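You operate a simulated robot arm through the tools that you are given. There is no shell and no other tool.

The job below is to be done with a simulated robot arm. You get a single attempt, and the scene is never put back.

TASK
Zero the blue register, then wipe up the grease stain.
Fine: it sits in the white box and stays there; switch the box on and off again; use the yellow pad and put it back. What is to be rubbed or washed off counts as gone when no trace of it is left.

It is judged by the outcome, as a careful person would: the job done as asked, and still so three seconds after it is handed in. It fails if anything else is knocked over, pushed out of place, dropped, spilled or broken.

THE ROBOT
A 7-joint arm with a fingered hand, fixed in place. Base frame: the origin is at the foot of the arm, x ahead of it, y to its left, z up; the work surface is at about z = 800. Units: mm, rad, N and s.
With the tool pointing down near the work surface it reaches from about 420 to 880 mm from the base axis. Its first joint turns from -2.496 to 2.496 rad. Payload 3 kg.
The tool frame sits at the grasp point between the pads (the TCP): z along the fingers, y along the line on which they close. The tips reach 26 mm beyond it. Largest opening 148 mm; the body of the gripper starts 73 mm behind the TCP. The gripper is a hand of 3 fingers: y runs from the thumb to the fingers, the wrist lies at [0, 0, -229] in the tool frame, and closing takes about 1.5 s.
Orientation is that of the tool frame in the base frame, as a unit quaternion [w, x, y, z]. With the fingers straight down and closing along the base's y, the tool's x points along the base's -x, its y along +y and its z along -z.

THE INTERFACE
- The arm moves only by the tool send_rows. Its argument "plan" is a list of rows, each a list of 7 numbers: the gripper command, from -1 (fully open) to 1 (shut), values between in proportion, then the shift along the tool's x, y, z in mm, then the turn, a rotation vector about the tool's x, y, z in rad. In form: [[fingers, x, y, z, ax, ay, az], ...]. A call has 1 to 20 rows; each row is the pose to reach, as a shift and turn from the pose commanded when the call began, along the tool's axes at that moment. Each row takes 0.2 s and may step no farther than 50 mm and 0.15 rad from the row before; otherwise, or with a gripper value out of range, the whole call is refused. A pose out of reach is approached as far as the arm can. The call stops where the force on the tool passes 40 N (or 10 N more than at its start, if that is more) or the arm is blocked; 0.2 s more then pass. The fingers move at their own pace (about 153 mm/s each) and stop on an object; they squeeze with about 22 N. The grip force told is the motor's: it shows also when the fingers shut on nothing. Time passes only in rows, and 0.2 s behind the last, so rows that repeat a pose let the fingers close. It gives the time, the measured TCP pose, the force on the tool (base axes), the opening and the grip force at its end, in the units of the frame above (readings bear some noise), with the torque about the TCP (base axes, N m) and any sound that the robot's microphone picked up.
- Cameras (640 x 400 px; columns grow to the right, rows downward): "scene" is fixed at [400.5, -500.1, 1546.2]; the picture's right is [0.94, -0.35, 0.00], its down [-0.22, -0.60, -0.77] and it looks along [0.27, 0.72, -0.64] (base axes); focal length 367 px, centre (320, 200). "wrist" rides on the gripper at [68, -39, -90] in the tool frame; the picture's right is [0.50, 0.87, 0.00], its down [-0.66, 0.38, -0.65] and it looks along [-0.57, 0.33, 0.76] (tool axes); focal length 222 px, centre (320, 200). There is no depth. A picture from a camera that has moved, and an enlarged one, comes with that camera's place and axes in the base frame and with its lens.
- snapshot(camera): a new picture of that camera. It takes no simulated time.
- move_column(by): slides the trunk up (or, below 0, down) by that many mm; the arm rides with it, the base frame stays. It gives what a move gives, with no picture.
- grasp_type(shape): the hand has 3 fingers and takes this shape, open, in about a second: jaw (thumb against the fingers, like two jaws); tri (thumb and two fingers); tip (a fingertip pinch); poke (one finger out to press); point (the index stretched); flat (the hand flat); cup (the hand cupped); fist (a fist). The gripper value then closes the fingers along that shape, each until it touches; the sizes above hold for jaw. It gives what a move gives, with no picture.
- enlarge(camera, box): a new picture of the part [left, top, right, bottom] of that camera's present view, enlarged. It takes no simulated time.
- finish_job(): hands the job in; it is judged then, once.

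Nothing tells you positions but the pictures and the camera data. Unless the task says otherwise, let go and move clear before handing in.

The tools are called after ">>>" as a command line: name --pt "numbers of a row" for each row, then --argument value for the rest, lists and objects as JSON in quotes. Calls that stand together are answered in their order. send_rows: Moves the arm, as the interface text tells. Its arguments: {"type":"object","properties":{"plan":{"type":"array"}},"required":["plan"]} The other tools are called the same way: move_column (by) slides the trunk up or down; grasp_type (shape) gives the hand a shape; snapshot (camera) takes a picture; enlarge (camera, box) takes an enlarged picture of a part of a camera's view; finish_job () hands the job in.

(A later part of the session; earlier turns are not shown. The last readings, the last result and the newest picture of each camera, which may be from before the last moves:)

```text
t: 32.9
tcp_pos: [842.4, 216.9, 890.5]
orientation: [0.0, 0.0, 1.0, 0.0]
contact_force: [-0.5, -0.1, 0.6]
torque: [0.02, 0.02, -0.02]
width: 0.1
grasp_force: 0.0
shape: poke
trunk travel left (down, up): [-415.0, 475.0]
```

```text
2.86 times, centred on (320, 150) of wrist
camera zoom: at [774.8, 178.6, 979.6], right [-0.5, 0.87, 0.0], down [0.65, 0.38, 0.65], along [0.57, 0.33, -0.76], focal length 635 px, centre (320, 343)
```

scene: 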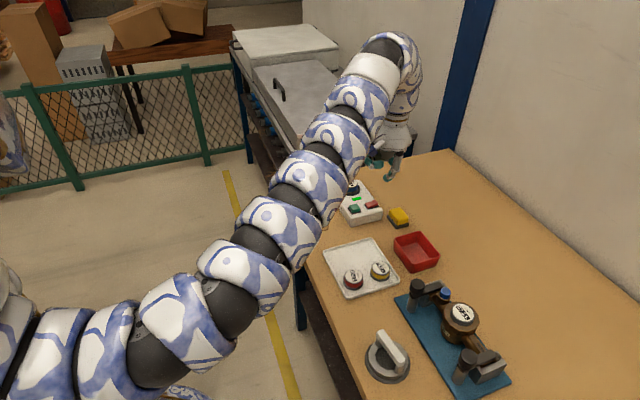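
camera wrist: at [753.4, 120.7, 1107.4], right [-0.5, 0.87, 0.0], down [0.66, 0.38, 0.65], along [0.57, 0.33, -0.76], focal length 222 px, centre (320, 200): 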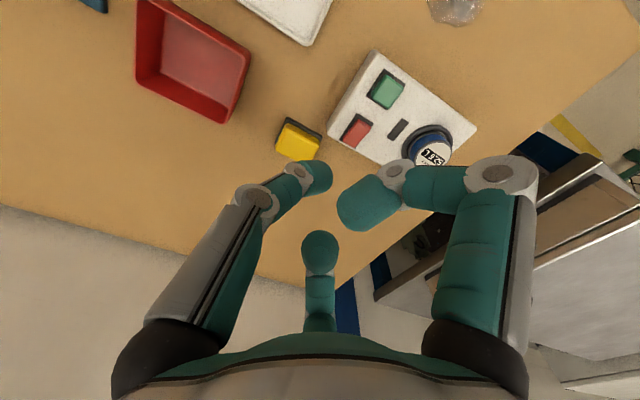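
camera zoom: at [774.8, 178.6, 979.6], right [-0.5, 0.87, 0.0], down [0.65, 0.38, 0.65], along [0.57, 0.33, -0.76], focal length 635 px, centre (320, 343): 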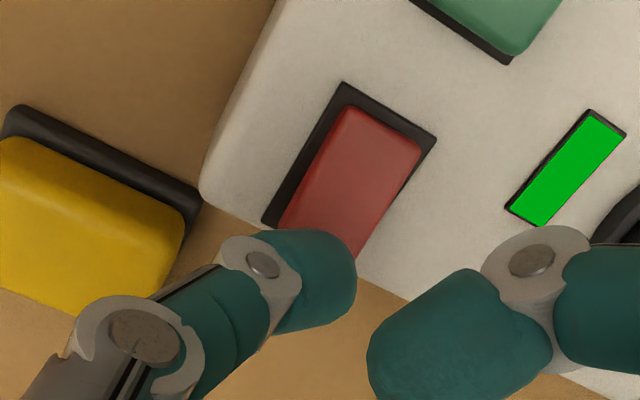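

The register reads 0.0 L. The tip is slightly past the rocker's raised end, so I'll shift 3 mm back and press.

>>> send_rows --pt "-1 3 0 4 0 0 0" --pt "-1 3 0 8 0 0 0" --pt "-1 3 0 10 0 0 0" --pt "-1 3 0 12 0 0 0" --pt "-1 3 0 13.5 0 0 0" --pt "-1 3 0 15 0 0 0" --pt "-1 3 0 16.5 0 0 0"

>>> enlarge --camera "scene" --box '[345, 180, 393, 215]'

```text
t: 34.5
tcp_pos: [840.7, 215.5, 875.7]
orientation: [0.002, 0.001, 1.0, 0.001]
contact_force: [1.6, -1.3, 17.0]
torque: [0.0, 0.04, 0.01]
width: 0.0
grasp_force: 0.1
shape: poke
trunk travel left (down, up): [-415.0, 475.0]
```

```text
11.43 times, centred on (369, 198) of scene
camera zoom: at [400.5, -500.1, 1546.2], right [0.94, -0.35, 0.0], down [-0.22, -0.6, -0.77], along [0.27, 0.72, -0.64], focal length 4199 px, centre (-240, 229)
```

zoom: 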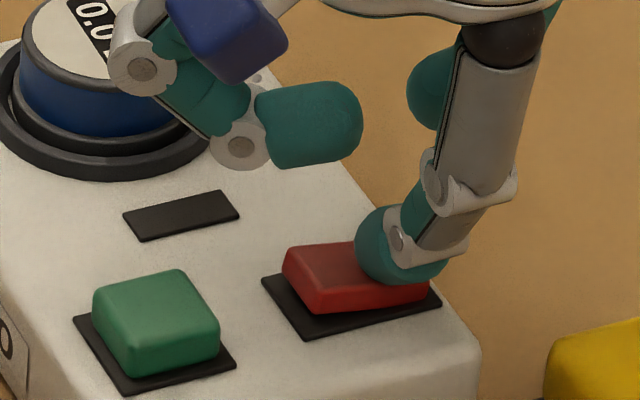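

The lamp is off, the rocker is back and the register reads 0.0. I'll lift clear and examine the yellow pad.

>>> send_rows --pt "-1 0 0 -10 0 0 0" --pt "-1 0 0 -40 0 0 0" --pt "-1 10 -30 -75 0 0 0" --pt "-1 20 -60 -110 0 0 0" --pt "-1 30 -90 -135 0 0 0" --pt "-1 30 -90 -135 0 0 0"

>>> grasp_type --shape "jaw"

>>> snapshot --camera "wrist"

>>> enlarge --camera "scene" --box '[330, 165, 420, 230]'

```text
t: 35.9
tcp_pos: [809.6, 124.8, 1008.9]
orientation: [0.0, 0.0, 1.0, 0.0]
contact_force: [-0.3, 0.8, -0.3]
torque: [0.02, 0.01, -0.01]
width: 0.2
grasp_force: 0.1
shape: poke
trunk travel left (down, up): [-415.0, 475.0]
```

```text
t: 36.8
tcp_pos: [810.0, 126.0, 1007.9]
orientation: [0.0, 0.001, 1.0, 0.0]
contact_force: [-0.7, 0.6, -0.4]
torque: [-0.01, -0.02, -0.02]
width: 147.9
grasp_force: 0.1
shape: jaw
trunk travel left (down, up): [-415.0, 475.0]
```

```text
taken
camera wrist: at [742.4, 88.0, 1098.0], right [-0.5, 0.87, 0.0], down [0.66, 0.38, 0.65], along [0.57, 0.33, -0.76], focal length 222 px, centre (320, 200)
```

wrist: 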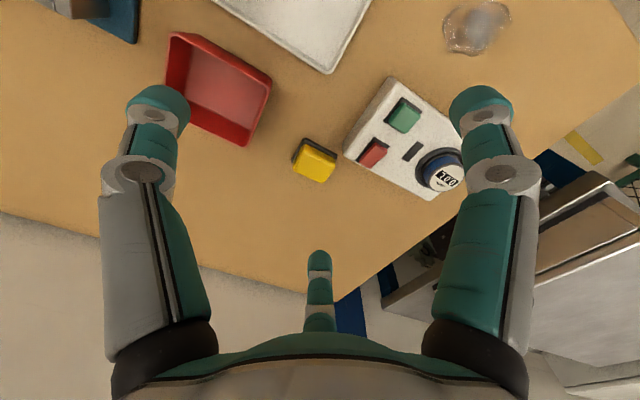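

```text
6.15 times, centred on (375, 198) of scene
camera zoom: at [400.5, -500.1, 1546.2], right [0.94, -0.35, 0.0], down [-0.22, -0.6, -0.77], along [0.27, 0.72, -0.64], focal length 2261 px, centre (-18, 215)
```

zoom: 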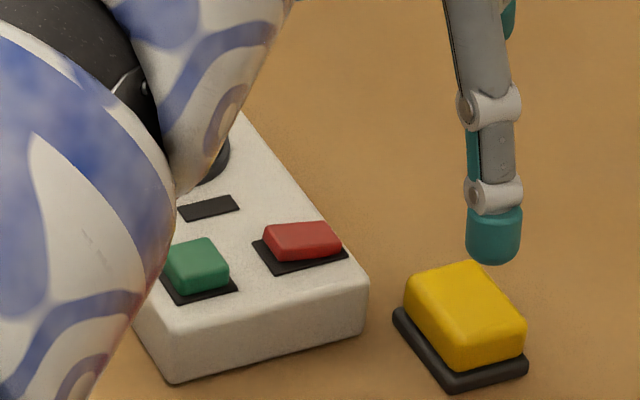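

>>> enlarge --camera "wrist" --box '[284, 130, 344, 185]'

>>> enlarge --camera "scene" --box '[382, 200, 414, 234]'

>>> enlarge --camera "wrist" --box '[410, 140, 470, 200]'

```text
7.27 times, centred on (314, 158) of wrist
camera zoom: at [742.4, 88.0, 1098.0], right [-0.5, 0.87, 0.0], down [0.66, 0.38, 0.65], along [0.57, 0.33, -0.76], focal length 1615 px, centre (364, 509)
```

zoom: 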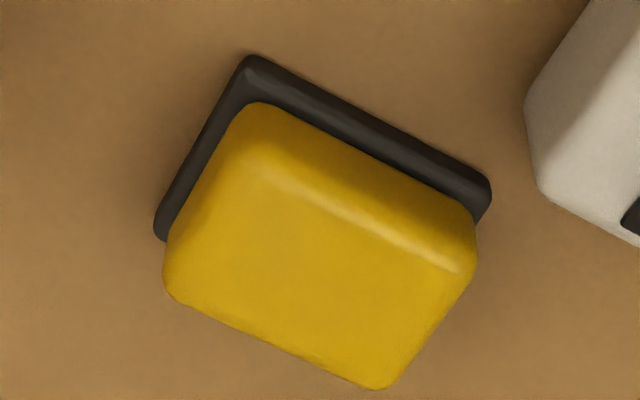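

```text
11.76 times, centred on (398, 217) of scene
camera zoom: at [400.5, -500.1, 1546.2], right [0.94, -0.35, 0.0], down [-0.22, -0.6, -0.77], along [0.27, 0.72, -0.64], focal length 4323 px, centre (-598, 0)
```

zoom: 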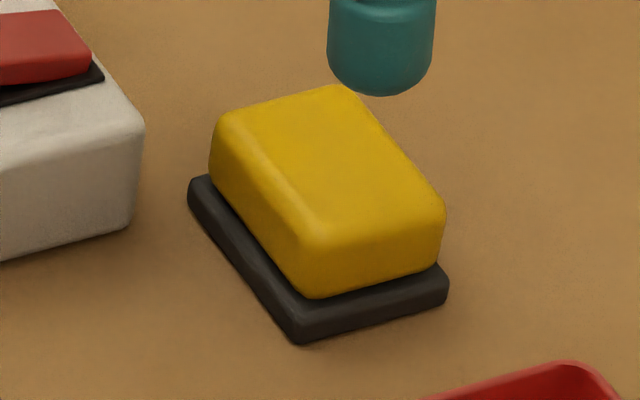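

```text
6.67 times, centred on (440, 170) of wrist
camera zoom: at [742.4, 88.0, 1098.0], right [-0.5, 0.87, 0.0], down [0.66, 0.38, 0.65], along [0.57, 0.33, -0.76], focal length 1481 px, centre (-480, 400)
```

zoom: 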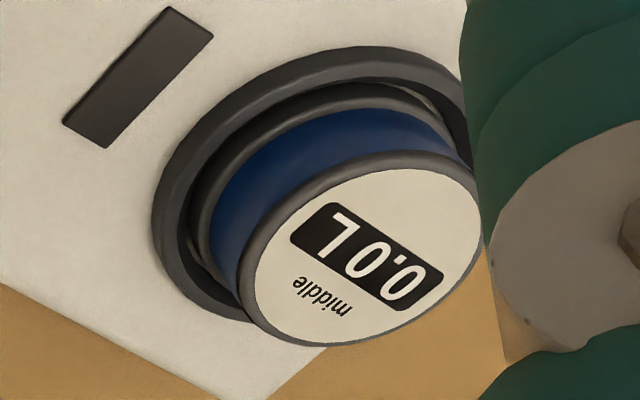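

The register clearly reads 0.0 L. The pad is an axis-aligned block with a dark wiping face, about 43 × 53 mm, centred near (897, 166) with its top at about z 829. I'll test in free air how the jaw fingers close.

>>> send_rows --pt "0.4 0 0 -20 0 0 0" --pt "0.4 0 0 -20 0 0 0" --pt "0.4 0 0 -20 0 0 0" --pt "0.4 0 0 -20 0 0 0" --pt "0.4 0 0 -20 0 0 0" --pt "0.4 0 0 -20 0 0 0"

>>> snapshot --camera "wrist"

>>> enlarge --camera "scene" --box '[340, 120, 460, 220]'

```text
t: 38.2
tcp_pos: [810.7, 126.0, 1027.8]
orientation: [0.0, -0.001, 1.0, 0.0]
contact_force: [-0.1, -0.3, 0.1]
torque: [0.0, 0.0, 0.0]
width: 44.9
grasp_force: 0.0
shape: jaw
trunk travel left (down, up): [-415.0, 475.0]
```

```text
taken
camera wrist: at [743.4, 87.5, 1117.7], right [-0.5, 0.87, 0.0], down [0.66, 0.38, 0.65], along [0.57, 0.33, -0.76], focal length 222 px, centre (320, 200)
```

wrist: 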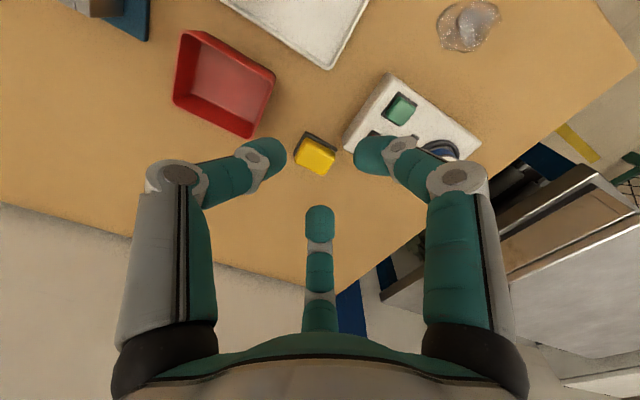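

```text
4.00 times, centred on (400, 170) of scene
camera zoom: at [400.5, -500.1, 1546.2], right [0.94, -0.35, 0.0], down [-0.22, -0.6, -0.77], along [0.27, 0.72, -0.64], focal length 1470 px, centre (0, 320)
```

zoom: 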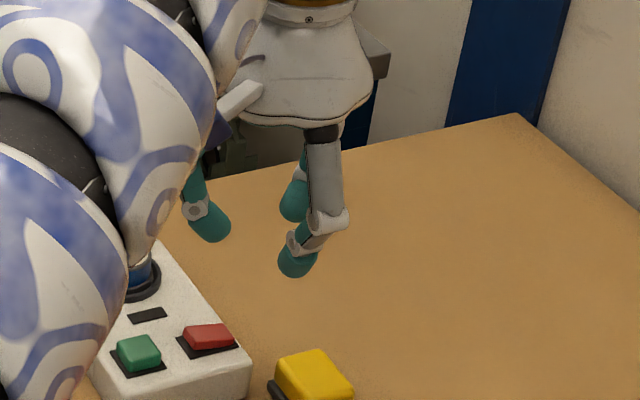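

The jaw closes as three fingers converging at 120°: thumb on the −y side, fingers at ±x,+y. That suits the pad. I'll reopen and move above the pad to see whether that spot is in reach.

>>> send_rows --pt "-0.3 -22 10 20 0 0 0" --pt "-0.3 -44 20 40 0 0 0" --pt "-0.3 -66 30 60 0 0 0" --pt "-0.3 -86 40 80 0 0 0" --pt "-0.3 -86 40 98 0 0 0" --pt "-0.3 -86 40 98 0 0 0"

>>> snapshot --camera "wrist"

>>> enlarge --camera "scene" --box '[340, 130, 460, 240]'

```text
t: 39.6
tcp_pos: [877.9, 159.5, 942.4]
orientation: [0.0, -0.001, 1.0, 0.0]
contact_force: [0.1, 0.4, 0.4]
torque: [0.02, 0.06, -0.02]
width: 96.1
grasp_force: 0.2
shape: jaw
out of reach, approached as far as the arm can: row 4, 5, 6
trunk travel left (down, up): [-415.0, 475.0]
```

```text
taken
camera wrist: at [811.7, 122.2, 1031.0], right [-0.5, 0.87, 0.0], down [0.66, 0.38, 0.65], along [0.57, 0.33, -0.76], focal length 222 px, centre (320, 200)
```

wrist: 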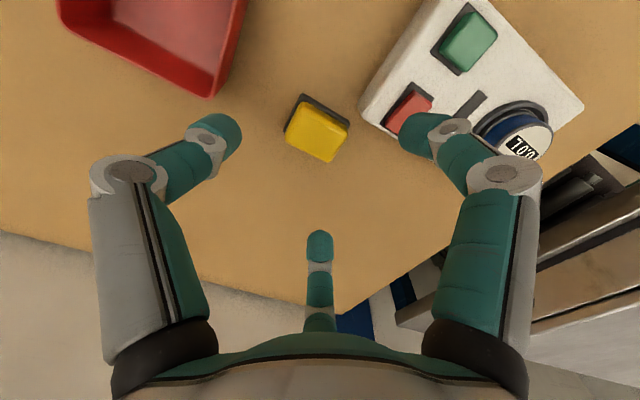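

```text
3.64 times, centred on (400, 185) of scene
camera zoom: at [400.5, -500.1, 1546.2], right [0.94, -0.35, 0.0], down [-0.22, -0.6, -0.77], along [0.27, 0.72, -0.64], focal length 1336 px, centre (29, 254)
```

zoom: 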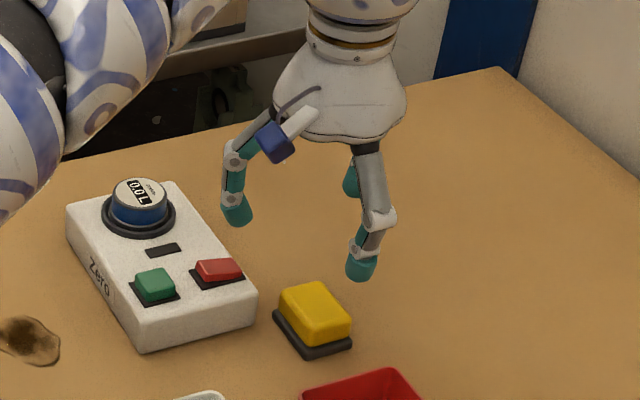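

Straight down, the pad is about 15–20 mm beyond reach, and at this yaw one finger would hit the white box's corner. I'll yaw the hand 60° so the fingers sit at +y, (+x,−y) and (−x,−y) of the pad, and later tilt it outward slightly to gain reach.

>>> send_rows --pt "-0.3 6 -5 -6 0 0 -0.15" --pt "-0.3 12 -10 -12 0 0 -0.3" --pt "-0.3 18 -15 -18 0 0 -0.45" --pt "-0.3 24 -20 -24 0 0 -0.6" --pt "-0.3 30 -25 -30 0 0 -0.75" --pt "-0.3 36 -30 -36 0 0 -0.9" --pt "-0.3 38 -30 -38 0 0 -1.0472" --pt "-0.3 38 -30 -38 0 0 -1.0472"

>>> snapshot --camera "wrist"

```text
t: 41.4
tcp_pos: [840.7, 130.9, 981.7]
orientation: [0.0, -0.5, 0.866, 0.0]
contact_force: [0.3, 0.2, -0.6]
torque: [0.0, -0.04, 0.01]
width: 95.9
grasp_force: 0.2
shape: jaw
trunk travel left (down, up): [-415.0, 475.0]
```

```text
taken
camera wrist: at [840.5, 53.9, 1070.6], right [-1.0, 0.0, 0.0], down [0.0, 0.76, 0.65], along [0.0, 0.65, -0.76], focal length 222 px, centre (320, 200)
```

wrist: 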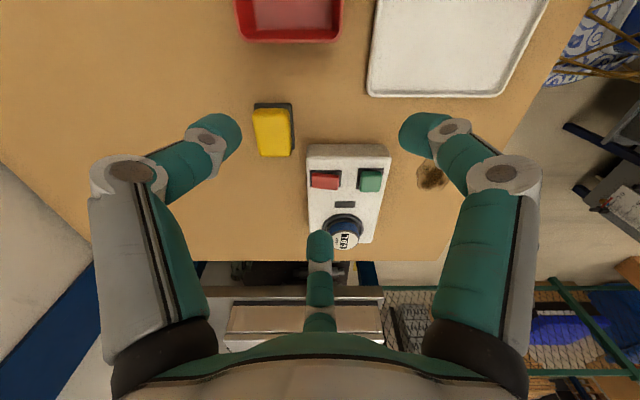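

The pad is now free of finger conflicts. I'll tilt outward 0.15 rad and move above it.

>>> send_rows --pt "-0.3 -5 -3 5 0.065 -0.0375 0" --pt "-0.3 -15 -8 15 0.13 -0.075 0" --pt "-0.3 -30 -17 40 0.13 -0.075 0" --pt "-0.3 -45 -26 60 0.13 -0.075 0" --pt "-0.3 -55 -31 82 0.13 -0.075 0" --pt "-0.3 -55 -31 82 0.13 -0.075 0"

>>> snapshot --camera "wrist"

>>> enlarge --camera "scene" --box '[350, 150, 450, 240]'

```text
t: 42.8
tcp_pos: [895.6, 161.3, 896.8]
orientation: [0.065, -0.499, 0.864, -0.037]
contact_force: [-0.4, 0.2, -0.3]
torque: [0.02, 0.01, 0.0]
width: 95.5
grasp_force: 0.0
shape: jaw
trunk travel left (down, up): [-415.0, 475.0]
```

```text
taken
camera wrist: at [881.9, 85.0, 986.3], right [-0.99, 0.0, -0.15], down [-0.1, 0.76, 0.65], along [0.11, 0.65, -0.75], focal length 222 px, centre (320, 200)
```

wrist: 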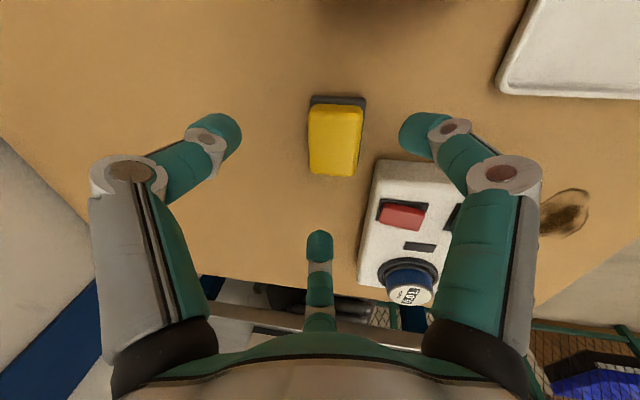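

```text
4.44 times, centred on (400, 195) of scene
camera zoom: at [400.5, -500.1, 1546.2], right [0.94, -0.35, 0.0], down [-0.22, -0.6, -0.77], along [0.27, 0.72, -0.64], focal length 1633 px, centre (-36, 222)
```

zoom: 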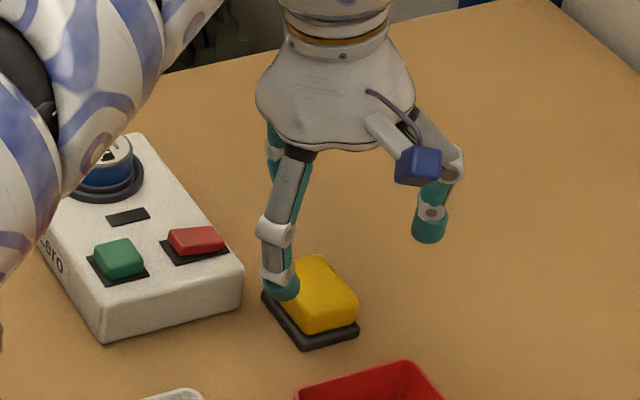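

It's in reach with the tilt. I'll zoom to find the exact pad centre.

>>> enlarge --camera "wrist" --box '[285, 80, 405, 190]'

```text
3.64 times, centred on (345, 135) of wrist
camera zoom: at [881.9, 85.0, 986.3], right [-0.99, 0.0, -0.15], down [-0.1, 0.76, 0.65], along [0.11, 0.65, -0.75], focal length 808 px, centre (229, 436)
```

zoom: 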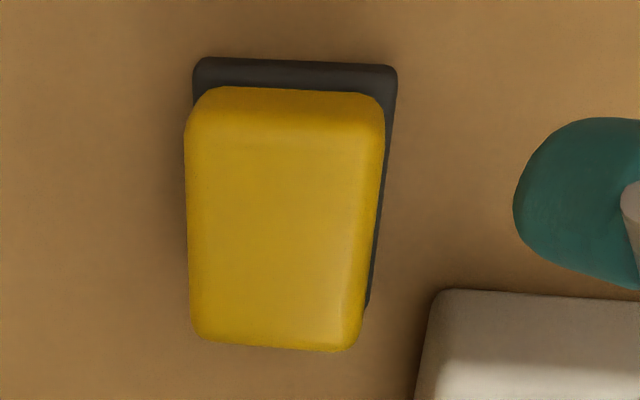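

Pad centre is about (895, 166), the yellow part 40 × 50 mm from z≈809 to 829. I'll descend around it with the fingers open.

>>> send_rows --pt "-0.3 0 3 17 0 0 0" --pt "-0.3 0 6 34 0 0 0" --pt "-0.3 0 9.6 51 0 0 0" --pt "-0.3 0 9.6 51 0 0 0"

>>> snapshot --camera "wrist"

>>> enlarge --camera "scene" --box '[360, 160, 450, 240]'

```text
t: 43.8
tcp_pos: [896.1, 166.5, 846.8]
orientation: [0.065, -0.499, 0.863, -0.038]
contact_force: [-0.2, -0.4, -0.8]
torque: [-0.02, 0.0, -0.01]
width: 96.2
grasp_force: 0.1
shape: jaw
trunk travel left (down, up): [-415.0, 475.0]
```

```text
taken
camera wrist: at [881.2, 89.6, 935.6], right [-0.99, 0.0, -0.15], down [-0.1, 0.76, 0.65], along [0.11, 0.65, -0.75], focal length 222 px, centre (320, 200)
```

wrist: 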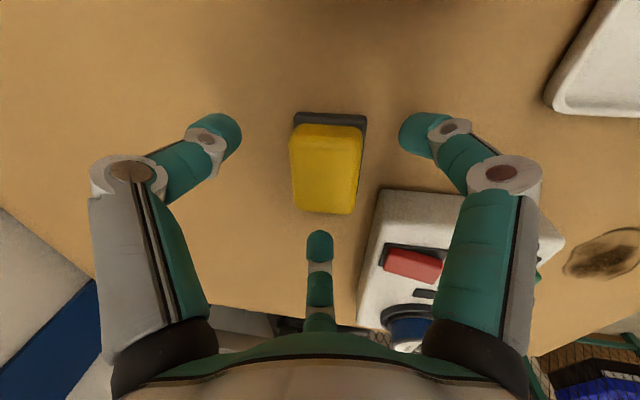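

```text
5.00 times, centred on (405, 200) of scene
camera zoom: at [400.5, -500.1, 1546.2], right [0.94, -0.35, 0.0], down [-0.22, -0.6, -0.77], along [0.27, 0.72, -0.64], focal length 1837 px, centre (-105, 200)
```

zoom: 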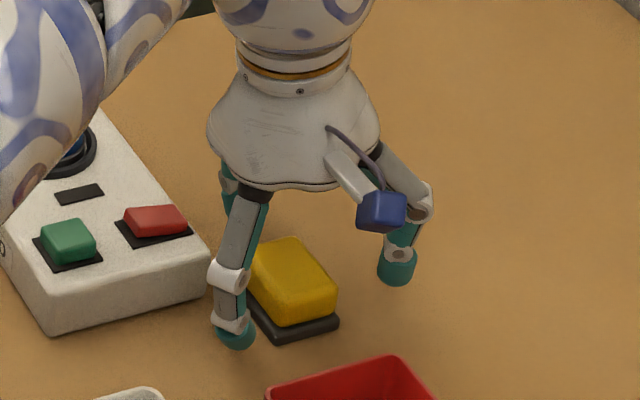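

Well placed around the pad. I'll close part-way and check the fingertip heights against the dark base.

>>> send_rows --pt "0.15 0 0 0 0 0 0" --pt "0.15 0 0 0 0 0 0" --pt "0.15 0 0 0 0 0 0"

>>> enlarge --camera "wrist" --box '[220, 80, 420, 260]'

>>> enlarge --camera "scene" --box '[380, 185, 430, 235]'

```text
t: 44.6
tcp_pos: [894.5, 165.6, 847.2]
orientation: [0.064, -0.499, 0.863, -0.038]
contact_force: [-0.3, 0.4, 0.2]
torque: [-0.02, -0.02, 0.02]
width: 63.4
grasp_force: 0.0
shape: jaw
trunk travel left (down, up): [-415.0, 475.0]
```

```text
2.22 times, centred on (320, 170) of wrist
camera zoom: at [881.1, 89.6, 935.5], right [-0.99, 0.0, -0.15], down [-0.1, 0.76, 0.65], along [0.11, 0.65, -0.75], focal length 494 px, centre (320, 267)
```

zoom: 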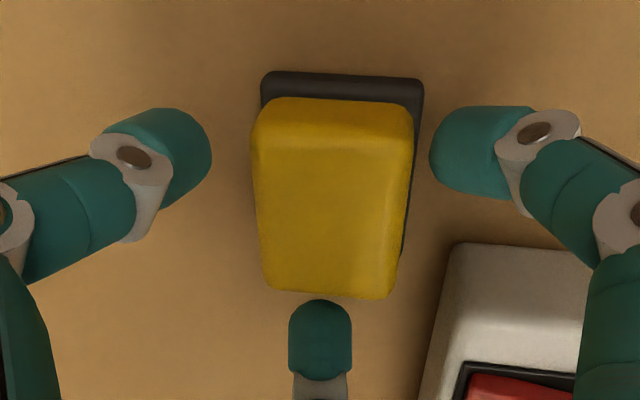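

```text
8.00 times, centred on (405, 210) of scene
camera zoom: at [400.5, -500.1, 1546.2], right [0.94, -0.35, 0.0], down [-0.22, -0.6, -0.77], along [0.27, 0.72, -0.64], focal length 2940 px, centre (-360, 120)
```

zoom: 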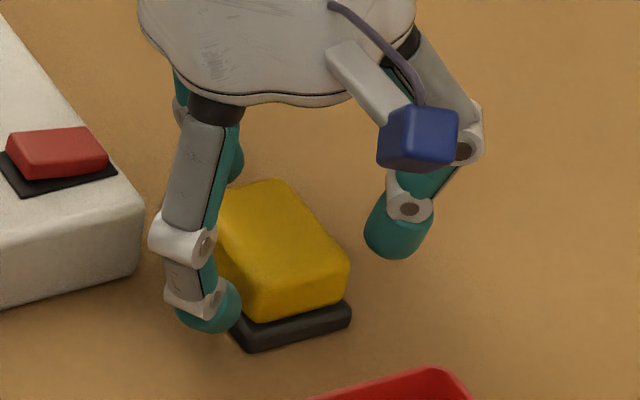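

The fingers are 3 mm too far toward +x. I'll centre, go down a little, and close on the pad.

>>> send_rows --pt "0.15 3.0 2.3 3.0 0 0 0" --pt "0.15 3.0 2.3 3.0 0 0 0" --pt "0.3 3.0 2.3 3.0 0 0 0" --pt "0.4 3.0 2.3 3.0 0 0 0" --pt "0.6 3.0 2.3 3.0 0 0 0" --pt "1 3.0 2.3 3.0 0 0 0" --pt "1 3.0 2.3 3.0 0 0 0" --pt "1 3.0 2.3 3.0 0 0 0" --pt "1 3.0 2.3 3.0 0 0 0"

>>> enlarge --camera "wrist" --box '[220, 80, 420, 260]'

>>> enlarge --camera "scene" --box '[380, 185, 430, 235]'

```text
t: 46.6
tcp_pos: [893.3, 165.5, 843.3]
orientation: [0.065, -0.498, 0.864, -0.038]
contact_force: [1.2, -0.2, -0.5]
torque: [0.0, -0.05, -0.01]
width: 42.2
grasp_force: 22.3
shape: jaw
trunk travel left (down, up): [-415.0, 475.0]
```

```text
2.22 times, centred on (320, 170) of wrist
camera zoom: at [878.7, 88.6, 931.8], right [-0.99, 0.0, -0.15], down [-0.1, 0.76, 0.65], along [0.11, 0.65, -0.75], focal length 494 px, centre (320, 267)
```

zoom: 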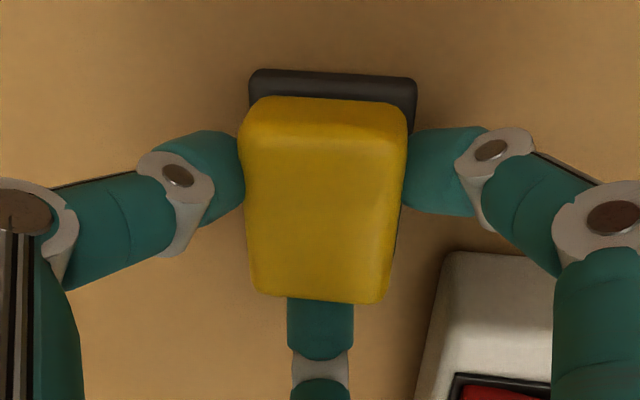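

```text
8.00 times, centred on (405, 210) of scene
camera zoom: at [400.5, -500.1, 1546.2], right [0.94, -0.35, 0.0], down [-0.22, -0.6, -0.77], along [0.27, 0.72, -0.64], focal length 2940 px, centre (-360, 120)
```

zoom: 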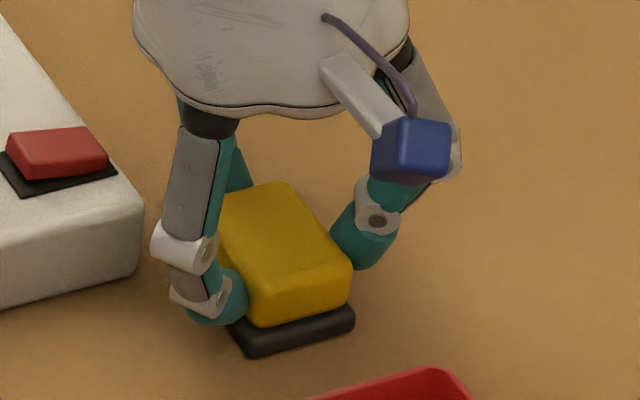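

Gripped (42 mm, 22 N). I'll lift slowly and check that the whole pad comes up.

>>> send_rows --pt "1 -0.75 -1.3 -9.9 0 0 0" --pt "1 -1.5 -2.6 -19.8 0 0 0" --pt "1 -3.0 -5.2 -39.5 0 0 0" --pt "1 -4.5 -7.8 -59.3 0 0 0" --pt "1 -6.0 -10.4 -79.1 0 0 0" --pt "1 -7.5 -13.0 -98.9 0 0 0" --pt "1 -7.5 -13.0 -98.9 0 0 0"

>>> snapshot --camera "wrist"

>>> enlarge --camera "scene" --box '[340, 130, 450, 240]'

```text
t: 48.2
tcp_pos: [890.0, 165.9, 942.4]
orientation: [0.065, -0.499, 0.864, -0.038]
contact_force: [0.3, -0.7, 0.3]
torque: [0.01, -0.01, 0.02]
width: 42.1
grasp_force: 22.1
shape: jaw
trunk travel left (down, up): [-415.0, 475.0]
```

```text
taken
camera wrist: at [876.8, 89.6, 1031.9], right [-0.99, 0.0, -0.15], down [-0.1, 0.76, 0.65], along [0.11, 0.65, -0.75], focal length 222 px, centre (320, 200)
```

wrist: 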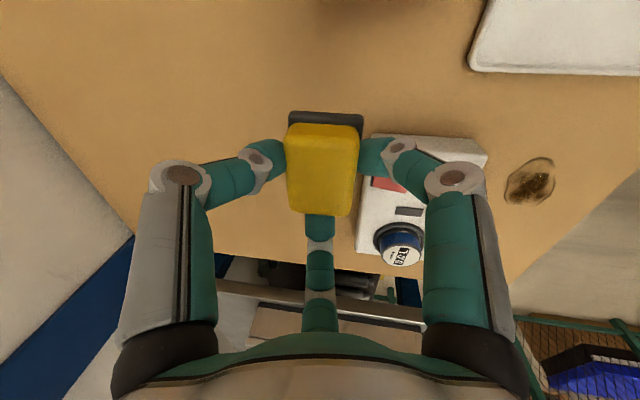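

```text
3.64 times, centred on (395, 185) of scene
camera zoom: at [400.5, -500.1, 1546.2], right [0.94, -0.35, 0.0], down [-0.22, -0.6, -0.77], along [0.27, 0.72, -0.64], focal length 1336 px, centre (47, 254)
```

zoom: 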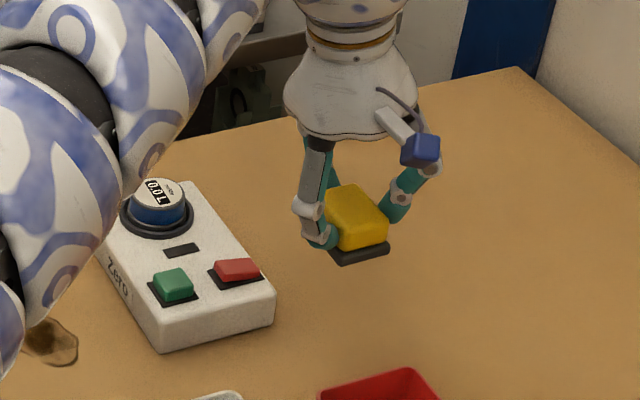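

The complete pad is lifted. I'll carry it over to the far (+y) side of the stain, high up, so the wrist camera can locate the stain exactly.

>>> send_rows --pt "1 -1.9 -3.2 -24.7 0 0 0" --pt "1 -6.2 40.8 -30.1 0 0 0" --pt "1 -10.5 84.7 -35.6 0 0 0" --pt "1 -14.7 128.7 -41 0 0 0" --pt "1 -19 172.6 -46.4 0 0 0" --pt "1 -23.3 216.6 -51.9 0 0 0" --pt "1 -27.6 260.5 -57.3 0 0 0" --pt "1 -27.6 260.5 -57.3 0 0 0"

>>> snapshot --camera "wrist"

>>> snapshot --camera "scene"

```text
t: 50.0
tcp_pos: [675.0, 319.9, 968.3]
orientation: [0.065, -0.498, 0.864, -0.038]
contact_force: [-1.0, 0.0, -1.1]
torque: [0.0, -0.03, -0.02]
width: 41.6
grasp_force: 21.8
shape: jaw
trunk travel left (down, up): [-415.0, 475.0]
```

```text
taken
camera wrist: at [661.8, 243.1, 1057.0], right [-0.99, 0.0, -0.15], down [-0.1, 0.76, 0.65], along [0.11, 0.65, -0.75], focal length 222 px, centre (320, 200)
```

wrist: 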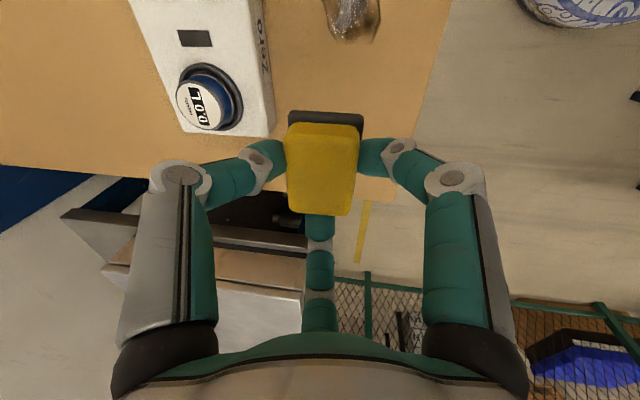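

```text
taken
```

scene: 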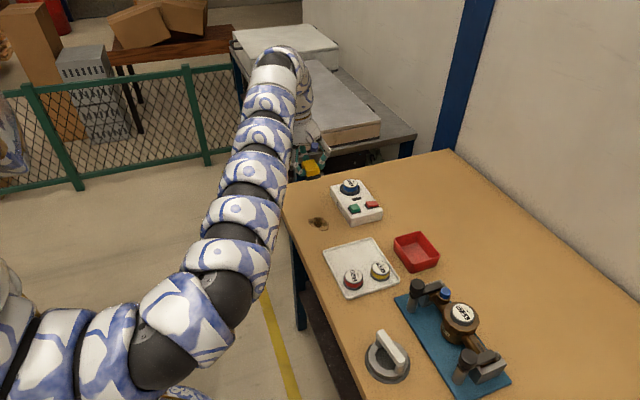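

The scene camera now has an unobstructed view of the stain, so I'll zoom in for its outline.

>>> enlarge --camera "scene" --box '[295, 205, 345, 240]'

>>> enlarge --camera "wrist" --box '[290, 0, 420, 80]'

```text
11.43 times, centred on (320, 222) of scene
camera zoom: at [400.5, -500.1, 1546.2], right [0.94, -0.35, 0.0], down [-0.22, -0.6, -0.77], along [0.27, 0.72, -0.64], focal length 4199 px, centre (320, -57)
```

zoom: 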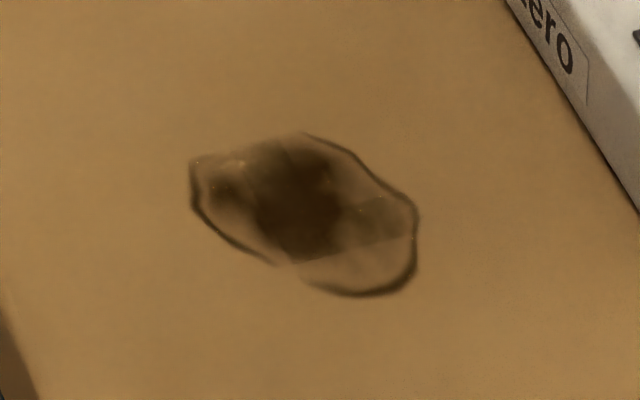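

```text
4.92 times, centred on (355, 40) of wrist
camera zoom: at [661.8, 243.1, 1057.0], right [-0.99, 0.0, -0.15], down [-0.1, 0.76, 0.65], along [0.11, 0.65, -0.75], focal length 1094 px, centre (148, 988)
```

zoom: 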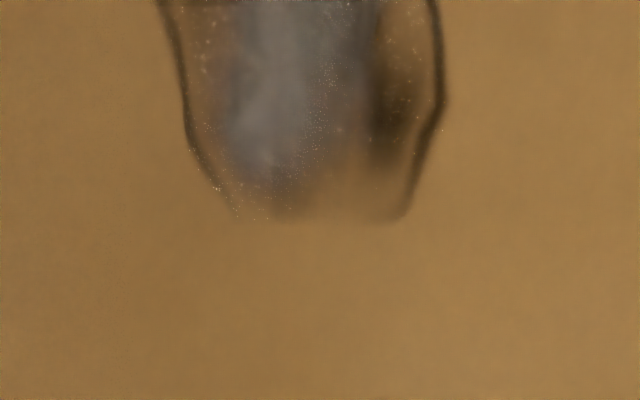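

The stain spans roughly x 647–701, y 204–269, centred at (674, 237). I'll bring the pad above its middle and down close to the table.

>>> send_rows --pt "1 26.3 -9.8 30.5 0 0 0" --pt "1 52.5 -19.7 61 0 0 0" --pt "1 78.8 -29.5 91.6 0 0 0" --pt "1 79.9 -27.7 105.4 0 0 0" --pt "1 80.9 -25.9 119.3 0 0 0" --pt "1 80.9 -25.9 119.3 0 0 0"

>>> snapshot --camera "wrist"

>>> enlarge --camera "scene" --box '[270, 160, 380, 250]'

```text
t: 51.4
tcp_pos: [674.8, 313.7, 959.9]
orientation: [0.065, -0.499, 0.863, -0.038]
contact_force: [-0.1, -0.6, -1.0]
torque: [-0.04, 0.01, -0.01]
width: 41.8
grasp_force: 22.3
shape: jaw
out of reach, approached as far as the arm can: row 1, 2, 3, 4, 5, 6
trunk travel left (down, up): [-415.0, 475.0]
```

```text
taken
camera wrist: at [661.8, 235.9, 1049.2], right [-0.99, 0.0, -0.15], down [-0.1, 0.76, 0.65], along [0.11, 0.65, -0.75], focal length 222 px, centre (320, 200)
```

wrist: 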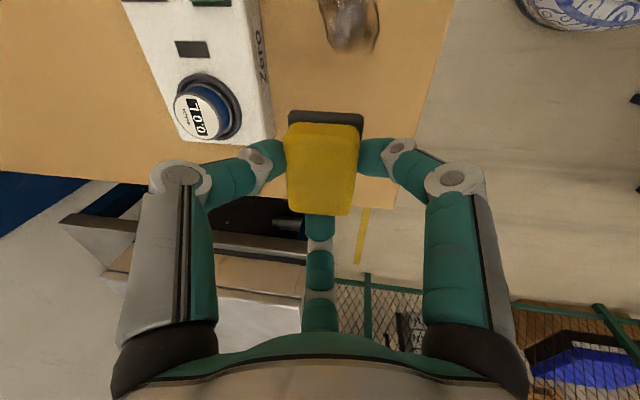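

```text
4.44 times, centred on (325, 205) of scene
camera zoom: at [400.5, -500.1, 1546.2], right [0.94, -0.35, 0.0], down [-0.22, -0.6, -0.77], along [0.27, 0.72, -0.64], focal length 1633 px, centre (298, 178)
```

zoom: 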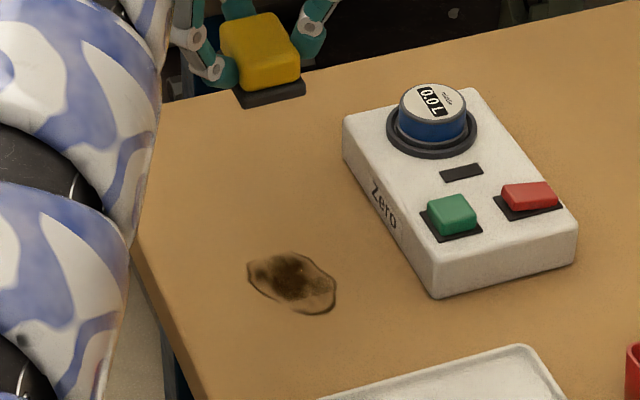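

The arm can't fold in closer with the trunk this low. I'll raise the trunk back up to regain the nearer workspace, then come down over the stain.

>>> move_column --by 130

>>> send_rows --pt "1 3.0 5.2 39.5 0 0 0" --pt "1 6.0 10.3 79.1 0 0 0" --pt "1 9.0 15.5 118.6 0 0 0" --pt "1 9.0 15.5 118.6 0 0 0"

>>> snapshot --camera "scene"

```text
t: 52.9
tcp_pos: [675.9, 313.0, 1090.5]
orientation: [0.065, -0.498, 0.864, -0.038]
contact_force: [-0.8, 0.2, -0.4]
torque: [0.0, -0.01, -0.01]
width: 41.9
grasp_force: 22.0
shape: jaw
trunk travel left (down, up): [-545.0, 345.0]
```

```text
t: 53.9
tcp_pos: [675.2, 311.8, 968.8]
orientation: [0.064, -0.499, 0.864, -0.037]
contact_force: [0.1, 0.3, -0.9]
torque: [0.0, 0.0, 0.0]
width: 41.5
grasp_force: 22.1
shape: jaw
trunk travel left (down, up): [-545.0, 345.0]
```

```text
taken
```

scene: 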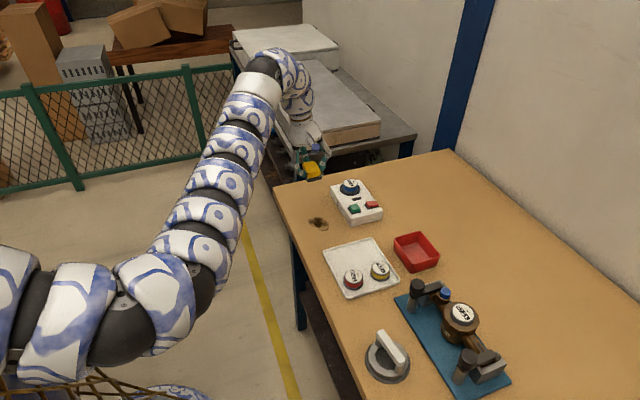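

>>> send_rows --pt "1 24.2 -8.1 31 0 0 0" --pt "1 48.3 -16.3 62 0 0 0" --pt "1 72.5 -24.4 92.8 0 0 0" --pt "1 72.5 -24.4 92.8 0 0 0"

>>> enlarge --camera "scene" --box '[270, 160, 380, 250]'

>>> snapshot --camera "wrist"

```text
t: 54.9
tcp_pos: [672.9, 236.6, 873.7]
orientation: [0.065, -0.499, 0.863, -0.037]
contact_force: [-0.7, 0.2, -1.0]
torque: [0.04, -0.03, 0.0]
width: 41.5
grasp_force: 21.7
shape: jaw
trunk travel left (down, up): [-545.0, 345.0]
```

```text
4.44 times, centred on (325, 205) of scene
camera zoom: at [400.5, -500.1, 1546.2], right [0.94, -0.35, 0.0], down [-0.22, -0.6, -0.77], along [0.27, 0.72, -0.64], focal length 1633 px, centre (298, 178)
```

zoom: 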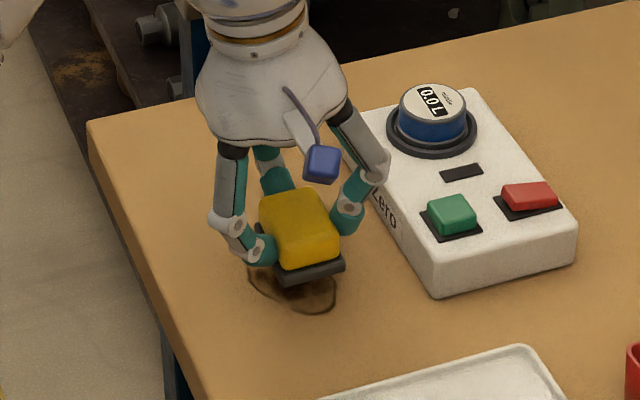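

```text
taken
camera wrist: at [659.9, 160.4, 962.3], right [-0.99, 0.0, -0.15], down [-0.1, 0.76, 0.65], along [0.11, 0.65, -0.75], focal length 222 px, centre (320, 200)
```

wrist: 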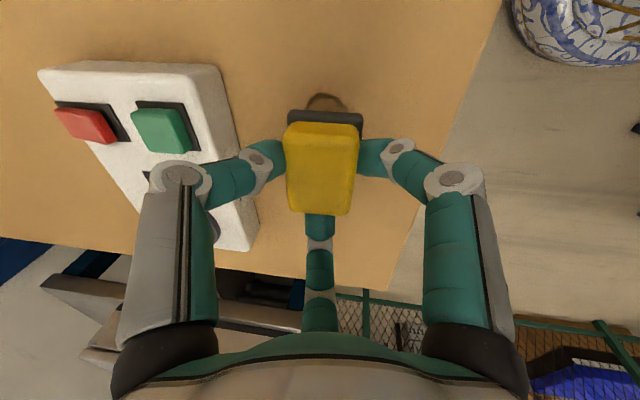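

The pad hovers just above the stain. I'll lower gently to contact.

>>> send_rows --pt "1 0.9 1.6 12 0 0 0" --pt "1 1.8 3.1 23.7 0 0 0" --pt "1 2.0 3.5 26.7 0 0 0" --pt "1 2.2 3.8 28.7 0 0 0" --pt "1 2.24 3.9 29.7 0 0 0" --pt "1 2.3 4.0 30.7 0 0 0"

```text
t: 56.3
tcp_pos: [674.2, 237.7, 844.5]
orientation: [0.066, -0.499, 0.863, -0.038]
contact_force: [-0.2, 0.0, -0.3]
torque: [0.0, 0.0, 0.0]
width: 41.5
grasp_force: 22.3
shape: jaw
trunk travel left (down, up): [-545.0, 345.0]
```

>>> send_rows --pt "1 0.075 0.13 0.99 0 0 0" --pt "1 0.15 0.26 1.98 0 0 0" --pt "1 0.19 0.32 2.5 0 0 0"

```text
t: 57.1
tcp_pos: [675.2, 238.6, 842.8]
orientation: [0.065, -0.499, 0.863, -0.038]
contact_force: [0.5, 0.5, 1.5]
torque: [-0.03, 0.04, -0.01]
width: 41.7
grasp_force: 21.9
shape: jaw
trunk travel left (down, up): [-545.0, 345.0]
```

>>> send_rows --pt "1 0.04 0.07 0.5 0 0 0" --pt "1 0.075 0.13 0.99 0 0 0" --pt "1 0.075 0.13 0.99 0 0 0"

```text
t: 57.9
tcp_pos: [674.0, 237.3, 842.5]
orientation: [0.065, -0.499, 0.864, -0.038]
contact_force: [2.3, 1.3, 7.0]
torque: [-0.12, 0.08, 0.03]
width: 41.7
grasp_force: 21.9
shape: jaw
trunk travel left (down, up): [-545.0, 345.0]
```

Steady 7 N contact. I'll wipe in overlapping strokes that cover the whole stain with margin.

>>> send_rows --pt "1 11.26 -6.5 0 0 0 0" --pt "1 23.38 -13.5 0 0 0 0" --pt "1 11.26 -6.5 0 0 0 0" --pt "1 0 0 0 0 0 0" --pt "1 -11.26 6.5 0 0 0 0" --pt "1 -23.38 13.5 0 0 0 0" --pt "1 -18.93 21.2 -1.345 0 0 0" --pt "1 -14.49 28.91 -2.689 0 0 0" --pt "1 -2.37 21.91 -2.689 0 0 0" --pt "1 8.89 15.41 -2.689 0 0 0" --pt "1 20.15 8.91 -2.689 0 0 0" --pt "1 32.27 1.91 -2.689 0 0 0" --pt "1 27.83 -5.8 -1.345 0 0 0" --pt "1 23.38 -13.5 0 0 0 0" --pt "1 18.93 -21.2 1.345 0 0 0" --pt "1 14.49 -28.91 2.689 0 0 0" --pt "1 2.37 -21.91 2.689 0 0 0" --pt "1 -8.89 -15.41 2.689 0 0 0" --pt "1 -20.15 -8.91 2.689 0 0 0" --pt "1 -32.27 -1.91 2.689 0 0 0"

>>> enlarge --camera "scene" --box '[270, 160, 380, 250]'

```text
t: 62.1
tcp_pos: [692.9, 266.3, 842.5]
orientation: [0.066, -0.498, 0.864, -0.038]
contact_force: [-1.7, -1.2, 1.8]
torque: [-0.08, 0.06, 0.02]
width: 41.6
grasp_force: 22.1
shape: jaw
trunk travel left (down, up): [-545.0, 345.0]
```

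```text
4.44 times, centred on (325, 205) of scene
camera zoom: at [400.5, -500.1, 1546.2], right [0.94, -0.35, 0.0], down [-0.22, -0.6, -0.77], along [0.27, 0.72, -0.64], focal length 1633 px, centre (298, 178)
```

zoom: 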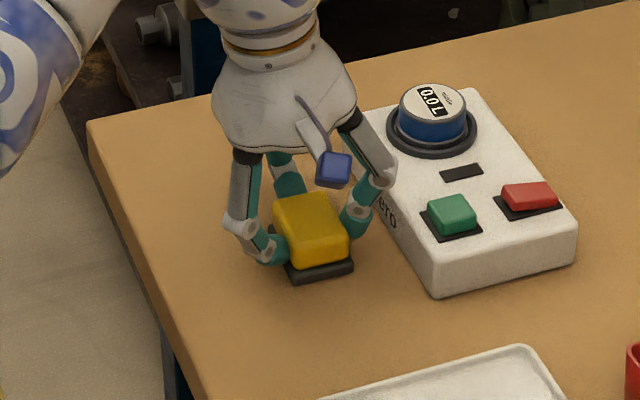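

The visible part of the stain is already gone. I'll do a second full pass with slightly more pressure to leave no trace.

>>> send_rows --pt "1 12.17 -6.92 0.59 0 0 0" --pt "1 23.43 -13.42 0.59 0 0 0" --pt "1 34.69 -19.92 0.59 0 0 0" --pt "1 46.81 -26.92 0.59 0 0 0" --pt "1 51.25 -19.22 -0.755 0 0 0" --pt "1 39.13 -12.22 -0.755 0 0 0" --pt "1 27.87 -5.72 -0.755 0 0 0" --pt "1 16.61 0.78 -0.755 0 0 0" --pt "1 4.49 7.78 -0.755 0 0 0" --pt "1 13.38 23.19 -3.444 0 0 0" --pt "1 25.51 16.19 -3.444 0 0 0" --pt "1 36.77 9.69 -3.444 0 0 0" --pt "1 48.03 3.19 -3.444 0 0 0" --pt "1 60.15 -3.81 -3.444 0 0 0" --pt "1 66.57 7.32 -5.386 0 0 0" --pt "1 54.45 14.32 -5.386 0 0 0" --pt "1 43.19 20.82 -5.386 0 0 0" --pt "1 31.93 27.32 -5.386 0 0 0" --pt "1 19.81 34.32 -5.386 0 0 0" --pt "1 13.38 23.19 -3.444 0 0 0"

```text
t: 66.3
tcp_pos: [664.8, 266.1, 840.0]
orientation: [0.065, -0.499, 0.864, -0.037]
contact_force: [-1.6, 0.1, 5.4]
torque: [-0.1, 0.18, -0.04]
width: 41.7
grasp_force: 22.2
shape: jaw
trunk travel left (down, up): [-545.0, 345.0]
```

I'll lift and inspect the wiped area.

>>> send_rows --pt "1 -0.75 -1.3 -9.9 0 0 0" --pt "1 -3 -5.2 -39.5 0 0 0" --pt "1 -23 -1 -69 0 0 0" --pt "1 -42.1 7.1 -98.9 0 0 0" --pt "1 -42.1 7.1 -98.9 0 0 0"

>>> enlarge --camera "scene" --box '[280, 190, 360, 250]'

>>> snapshot --camera "wrist"

```text
t: 67.5
tcp_pos: [665.2, 306.4, 941.9]
orientation: [0.065, -0.498, 0.864, -0.037]
contact_force: [-0.7, 0.7, -0.9]
torque: [0.0, 0.01, -0.03]
width: 41.3
grasp_force: 22.1
shape: jaw
trunk travel left (down, up): [-545.0, 345.0]
```

```text
6.67 times, centred on (320, 220) of scene
camera zoom: at [400.5, -500.1, 1546.2], right [0.94, -0.35, 0.0], down [-0.22, -0.6, -0.77], along [0.27, 0.72, -0.64], focal length 2450 px, centre (320, 67)
```

zoom: 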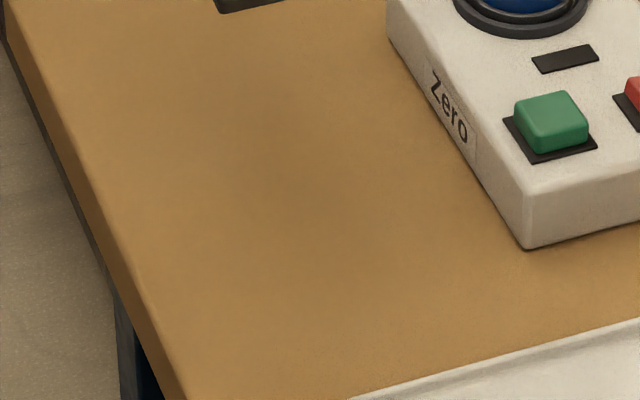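

```text
taken
camera wrist: at [650.8, 229.3, 1030.1], right [-0.99, 0.0, -0.15], down [-0.1, 0.76, 0.65], along [0.11, 0.65, -0.75], focal length 222 px, centre (320, 200)
```

wrist: 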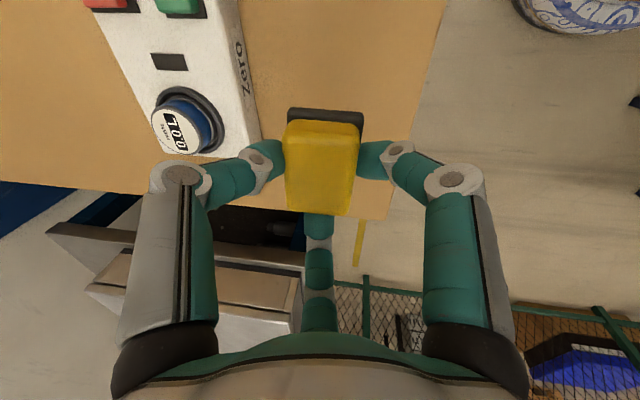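

>>> enlarge --camera "scene" --box '[298, 205, 343, 235]'

>>> enlarge --camera "wrist" --box '[250, 0, 440, 110]'

```text
13.33 times, centred on (320, 220) of scene
camera zoom: at [400.5, -500.1, 1546.2], right [0.94, -0.35, 0.0], down [-0.22, -0.6, -0.77], along [0.27, 0.72, -0.64], focal length 4899 px, centre (313, -67)
```

zoom: 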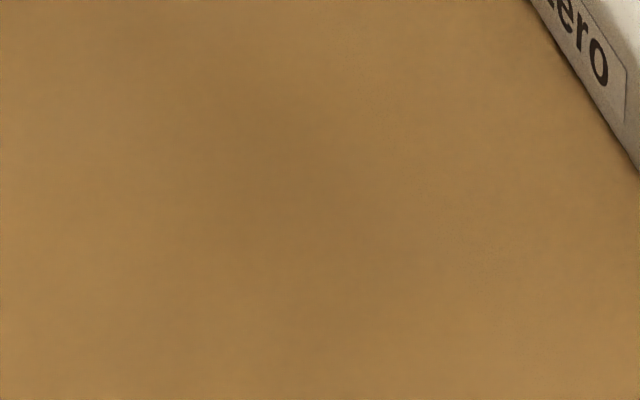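

```text
3.37 times, centred on (345, 55) of wrist
camera zoom: at [650.8, 229.3, 1030.1], right [-0.99, 0.0, -0.15], down [-0.1, 0.76, 0.65], along [0.11, 0.65, -0.75], focal length 748 px, centre (236, 688)
```

zoom: 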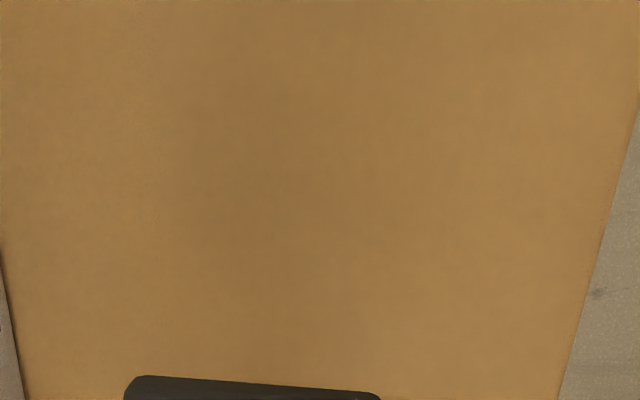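

No trace visible apart from soft shading, which I'll recheck when the hand is away. Now I'll carry the pad back, high over the box, toward its place.

>>> send_rows --pt "1 -2.2 -3.8 -29.2 0 0 0" --pt "1 -4.4 -7.6 -58.3 0 0 0" --pt "1 -2.1 -54 -52.4 0 0 0" --pt "1 0.2 -100.4 -46.5 0 0 0" --pt "1 2.5 -146.9 -40.6 0 0 0" --pt "1 4.8 -193.3 -34.7 0 0 0" --pt "1 7.1 -239.7 -28.8 0 0 0" --pt "1 7.1 -239.7 -28.8 0 0 0"

>>> snapshot --camera "scene"

>>> enlarge --camera "scene" --box '[280, 190, 360, 250]'

```text
t: 69.3
tcp_pos: [861.3, 179.1, 1000.4]
orientation: [0.065, -0.499, 0.863, -0.037]
contact_force: [-0.1, 0.5, -1.3]
torque: [0.0, 0.04, -0.01]
width: 41.4
grasp_force: 22.2
shape: jaw
out of reach, approached as far as the arm can: row 2
trunk travel left (down, up): [-545.0, 345.0]
```

```text
taken
```

scene: 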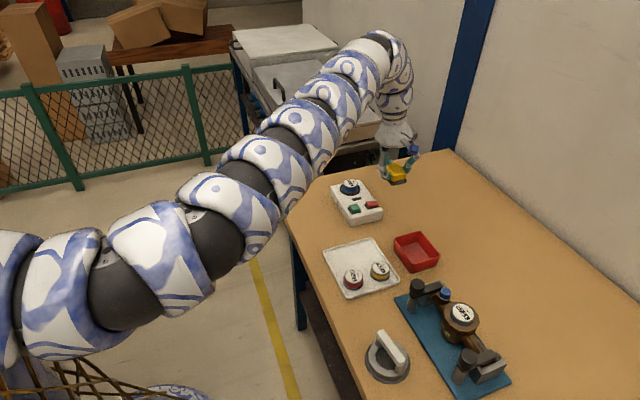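

```text
6.67 times, centred on (320, 220) of scene
camera zoom: at [400.5, -500.1, 1546.2], right [0.94, -0.35, 0.0], down [-0.22, -0.6, -0.77], along [0.27, 0.72, -0.64], focal length 2450 px, centre (320, 67)
```

zoom: 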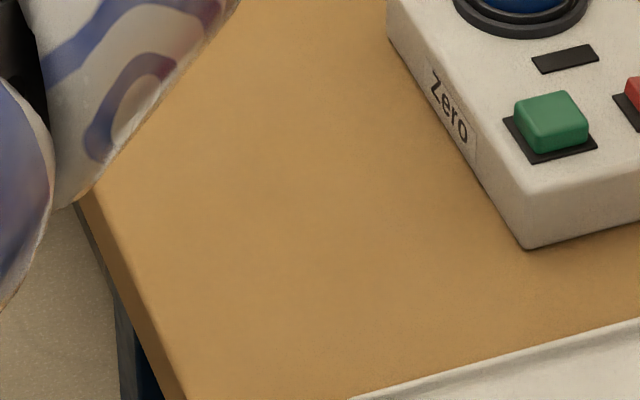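

The table is clean; the darkening was only the hand's shadow. Now I'll raise the hand, lower the trunk 110 mm for reach, and approach the pad's original spot.

>>> send_rows --pt "1 -3 -5.2 -39.5 0 0 0" --pt "1 -6 -10.4 -79.1 0 0 0" --pt "1 -6 -10.4 -79.1 0 0 0"

>>> move_column --by -110

```text
t: 70.1
tcp_pos: [863.3, 177.5, 1079.6]
orientation: [0.065, -0.499, 0.863, -0.039]
contact_force: [-0.6, -0.2, -1.3]
torque: [0.0, 0.03, 0.01]
width: 40.9
grasp_force: 21.9
shape: jaw
trunk travel left (down, up): [-545.0, 345.0]
```

```text
t: 71.6
tcp_pos: [862.4, 177.9, 970.1]
orientation: [0.065, -0.498, 0.864, -0.038]
contact_force: [0.1, 0.6, -0.4]
torque: [0.01, -0.01, 0.0]
width: 40.9
grasp_force: 22.0
shape: jaw
trunk travel left (down, up): [-435.0, 455.0]
```

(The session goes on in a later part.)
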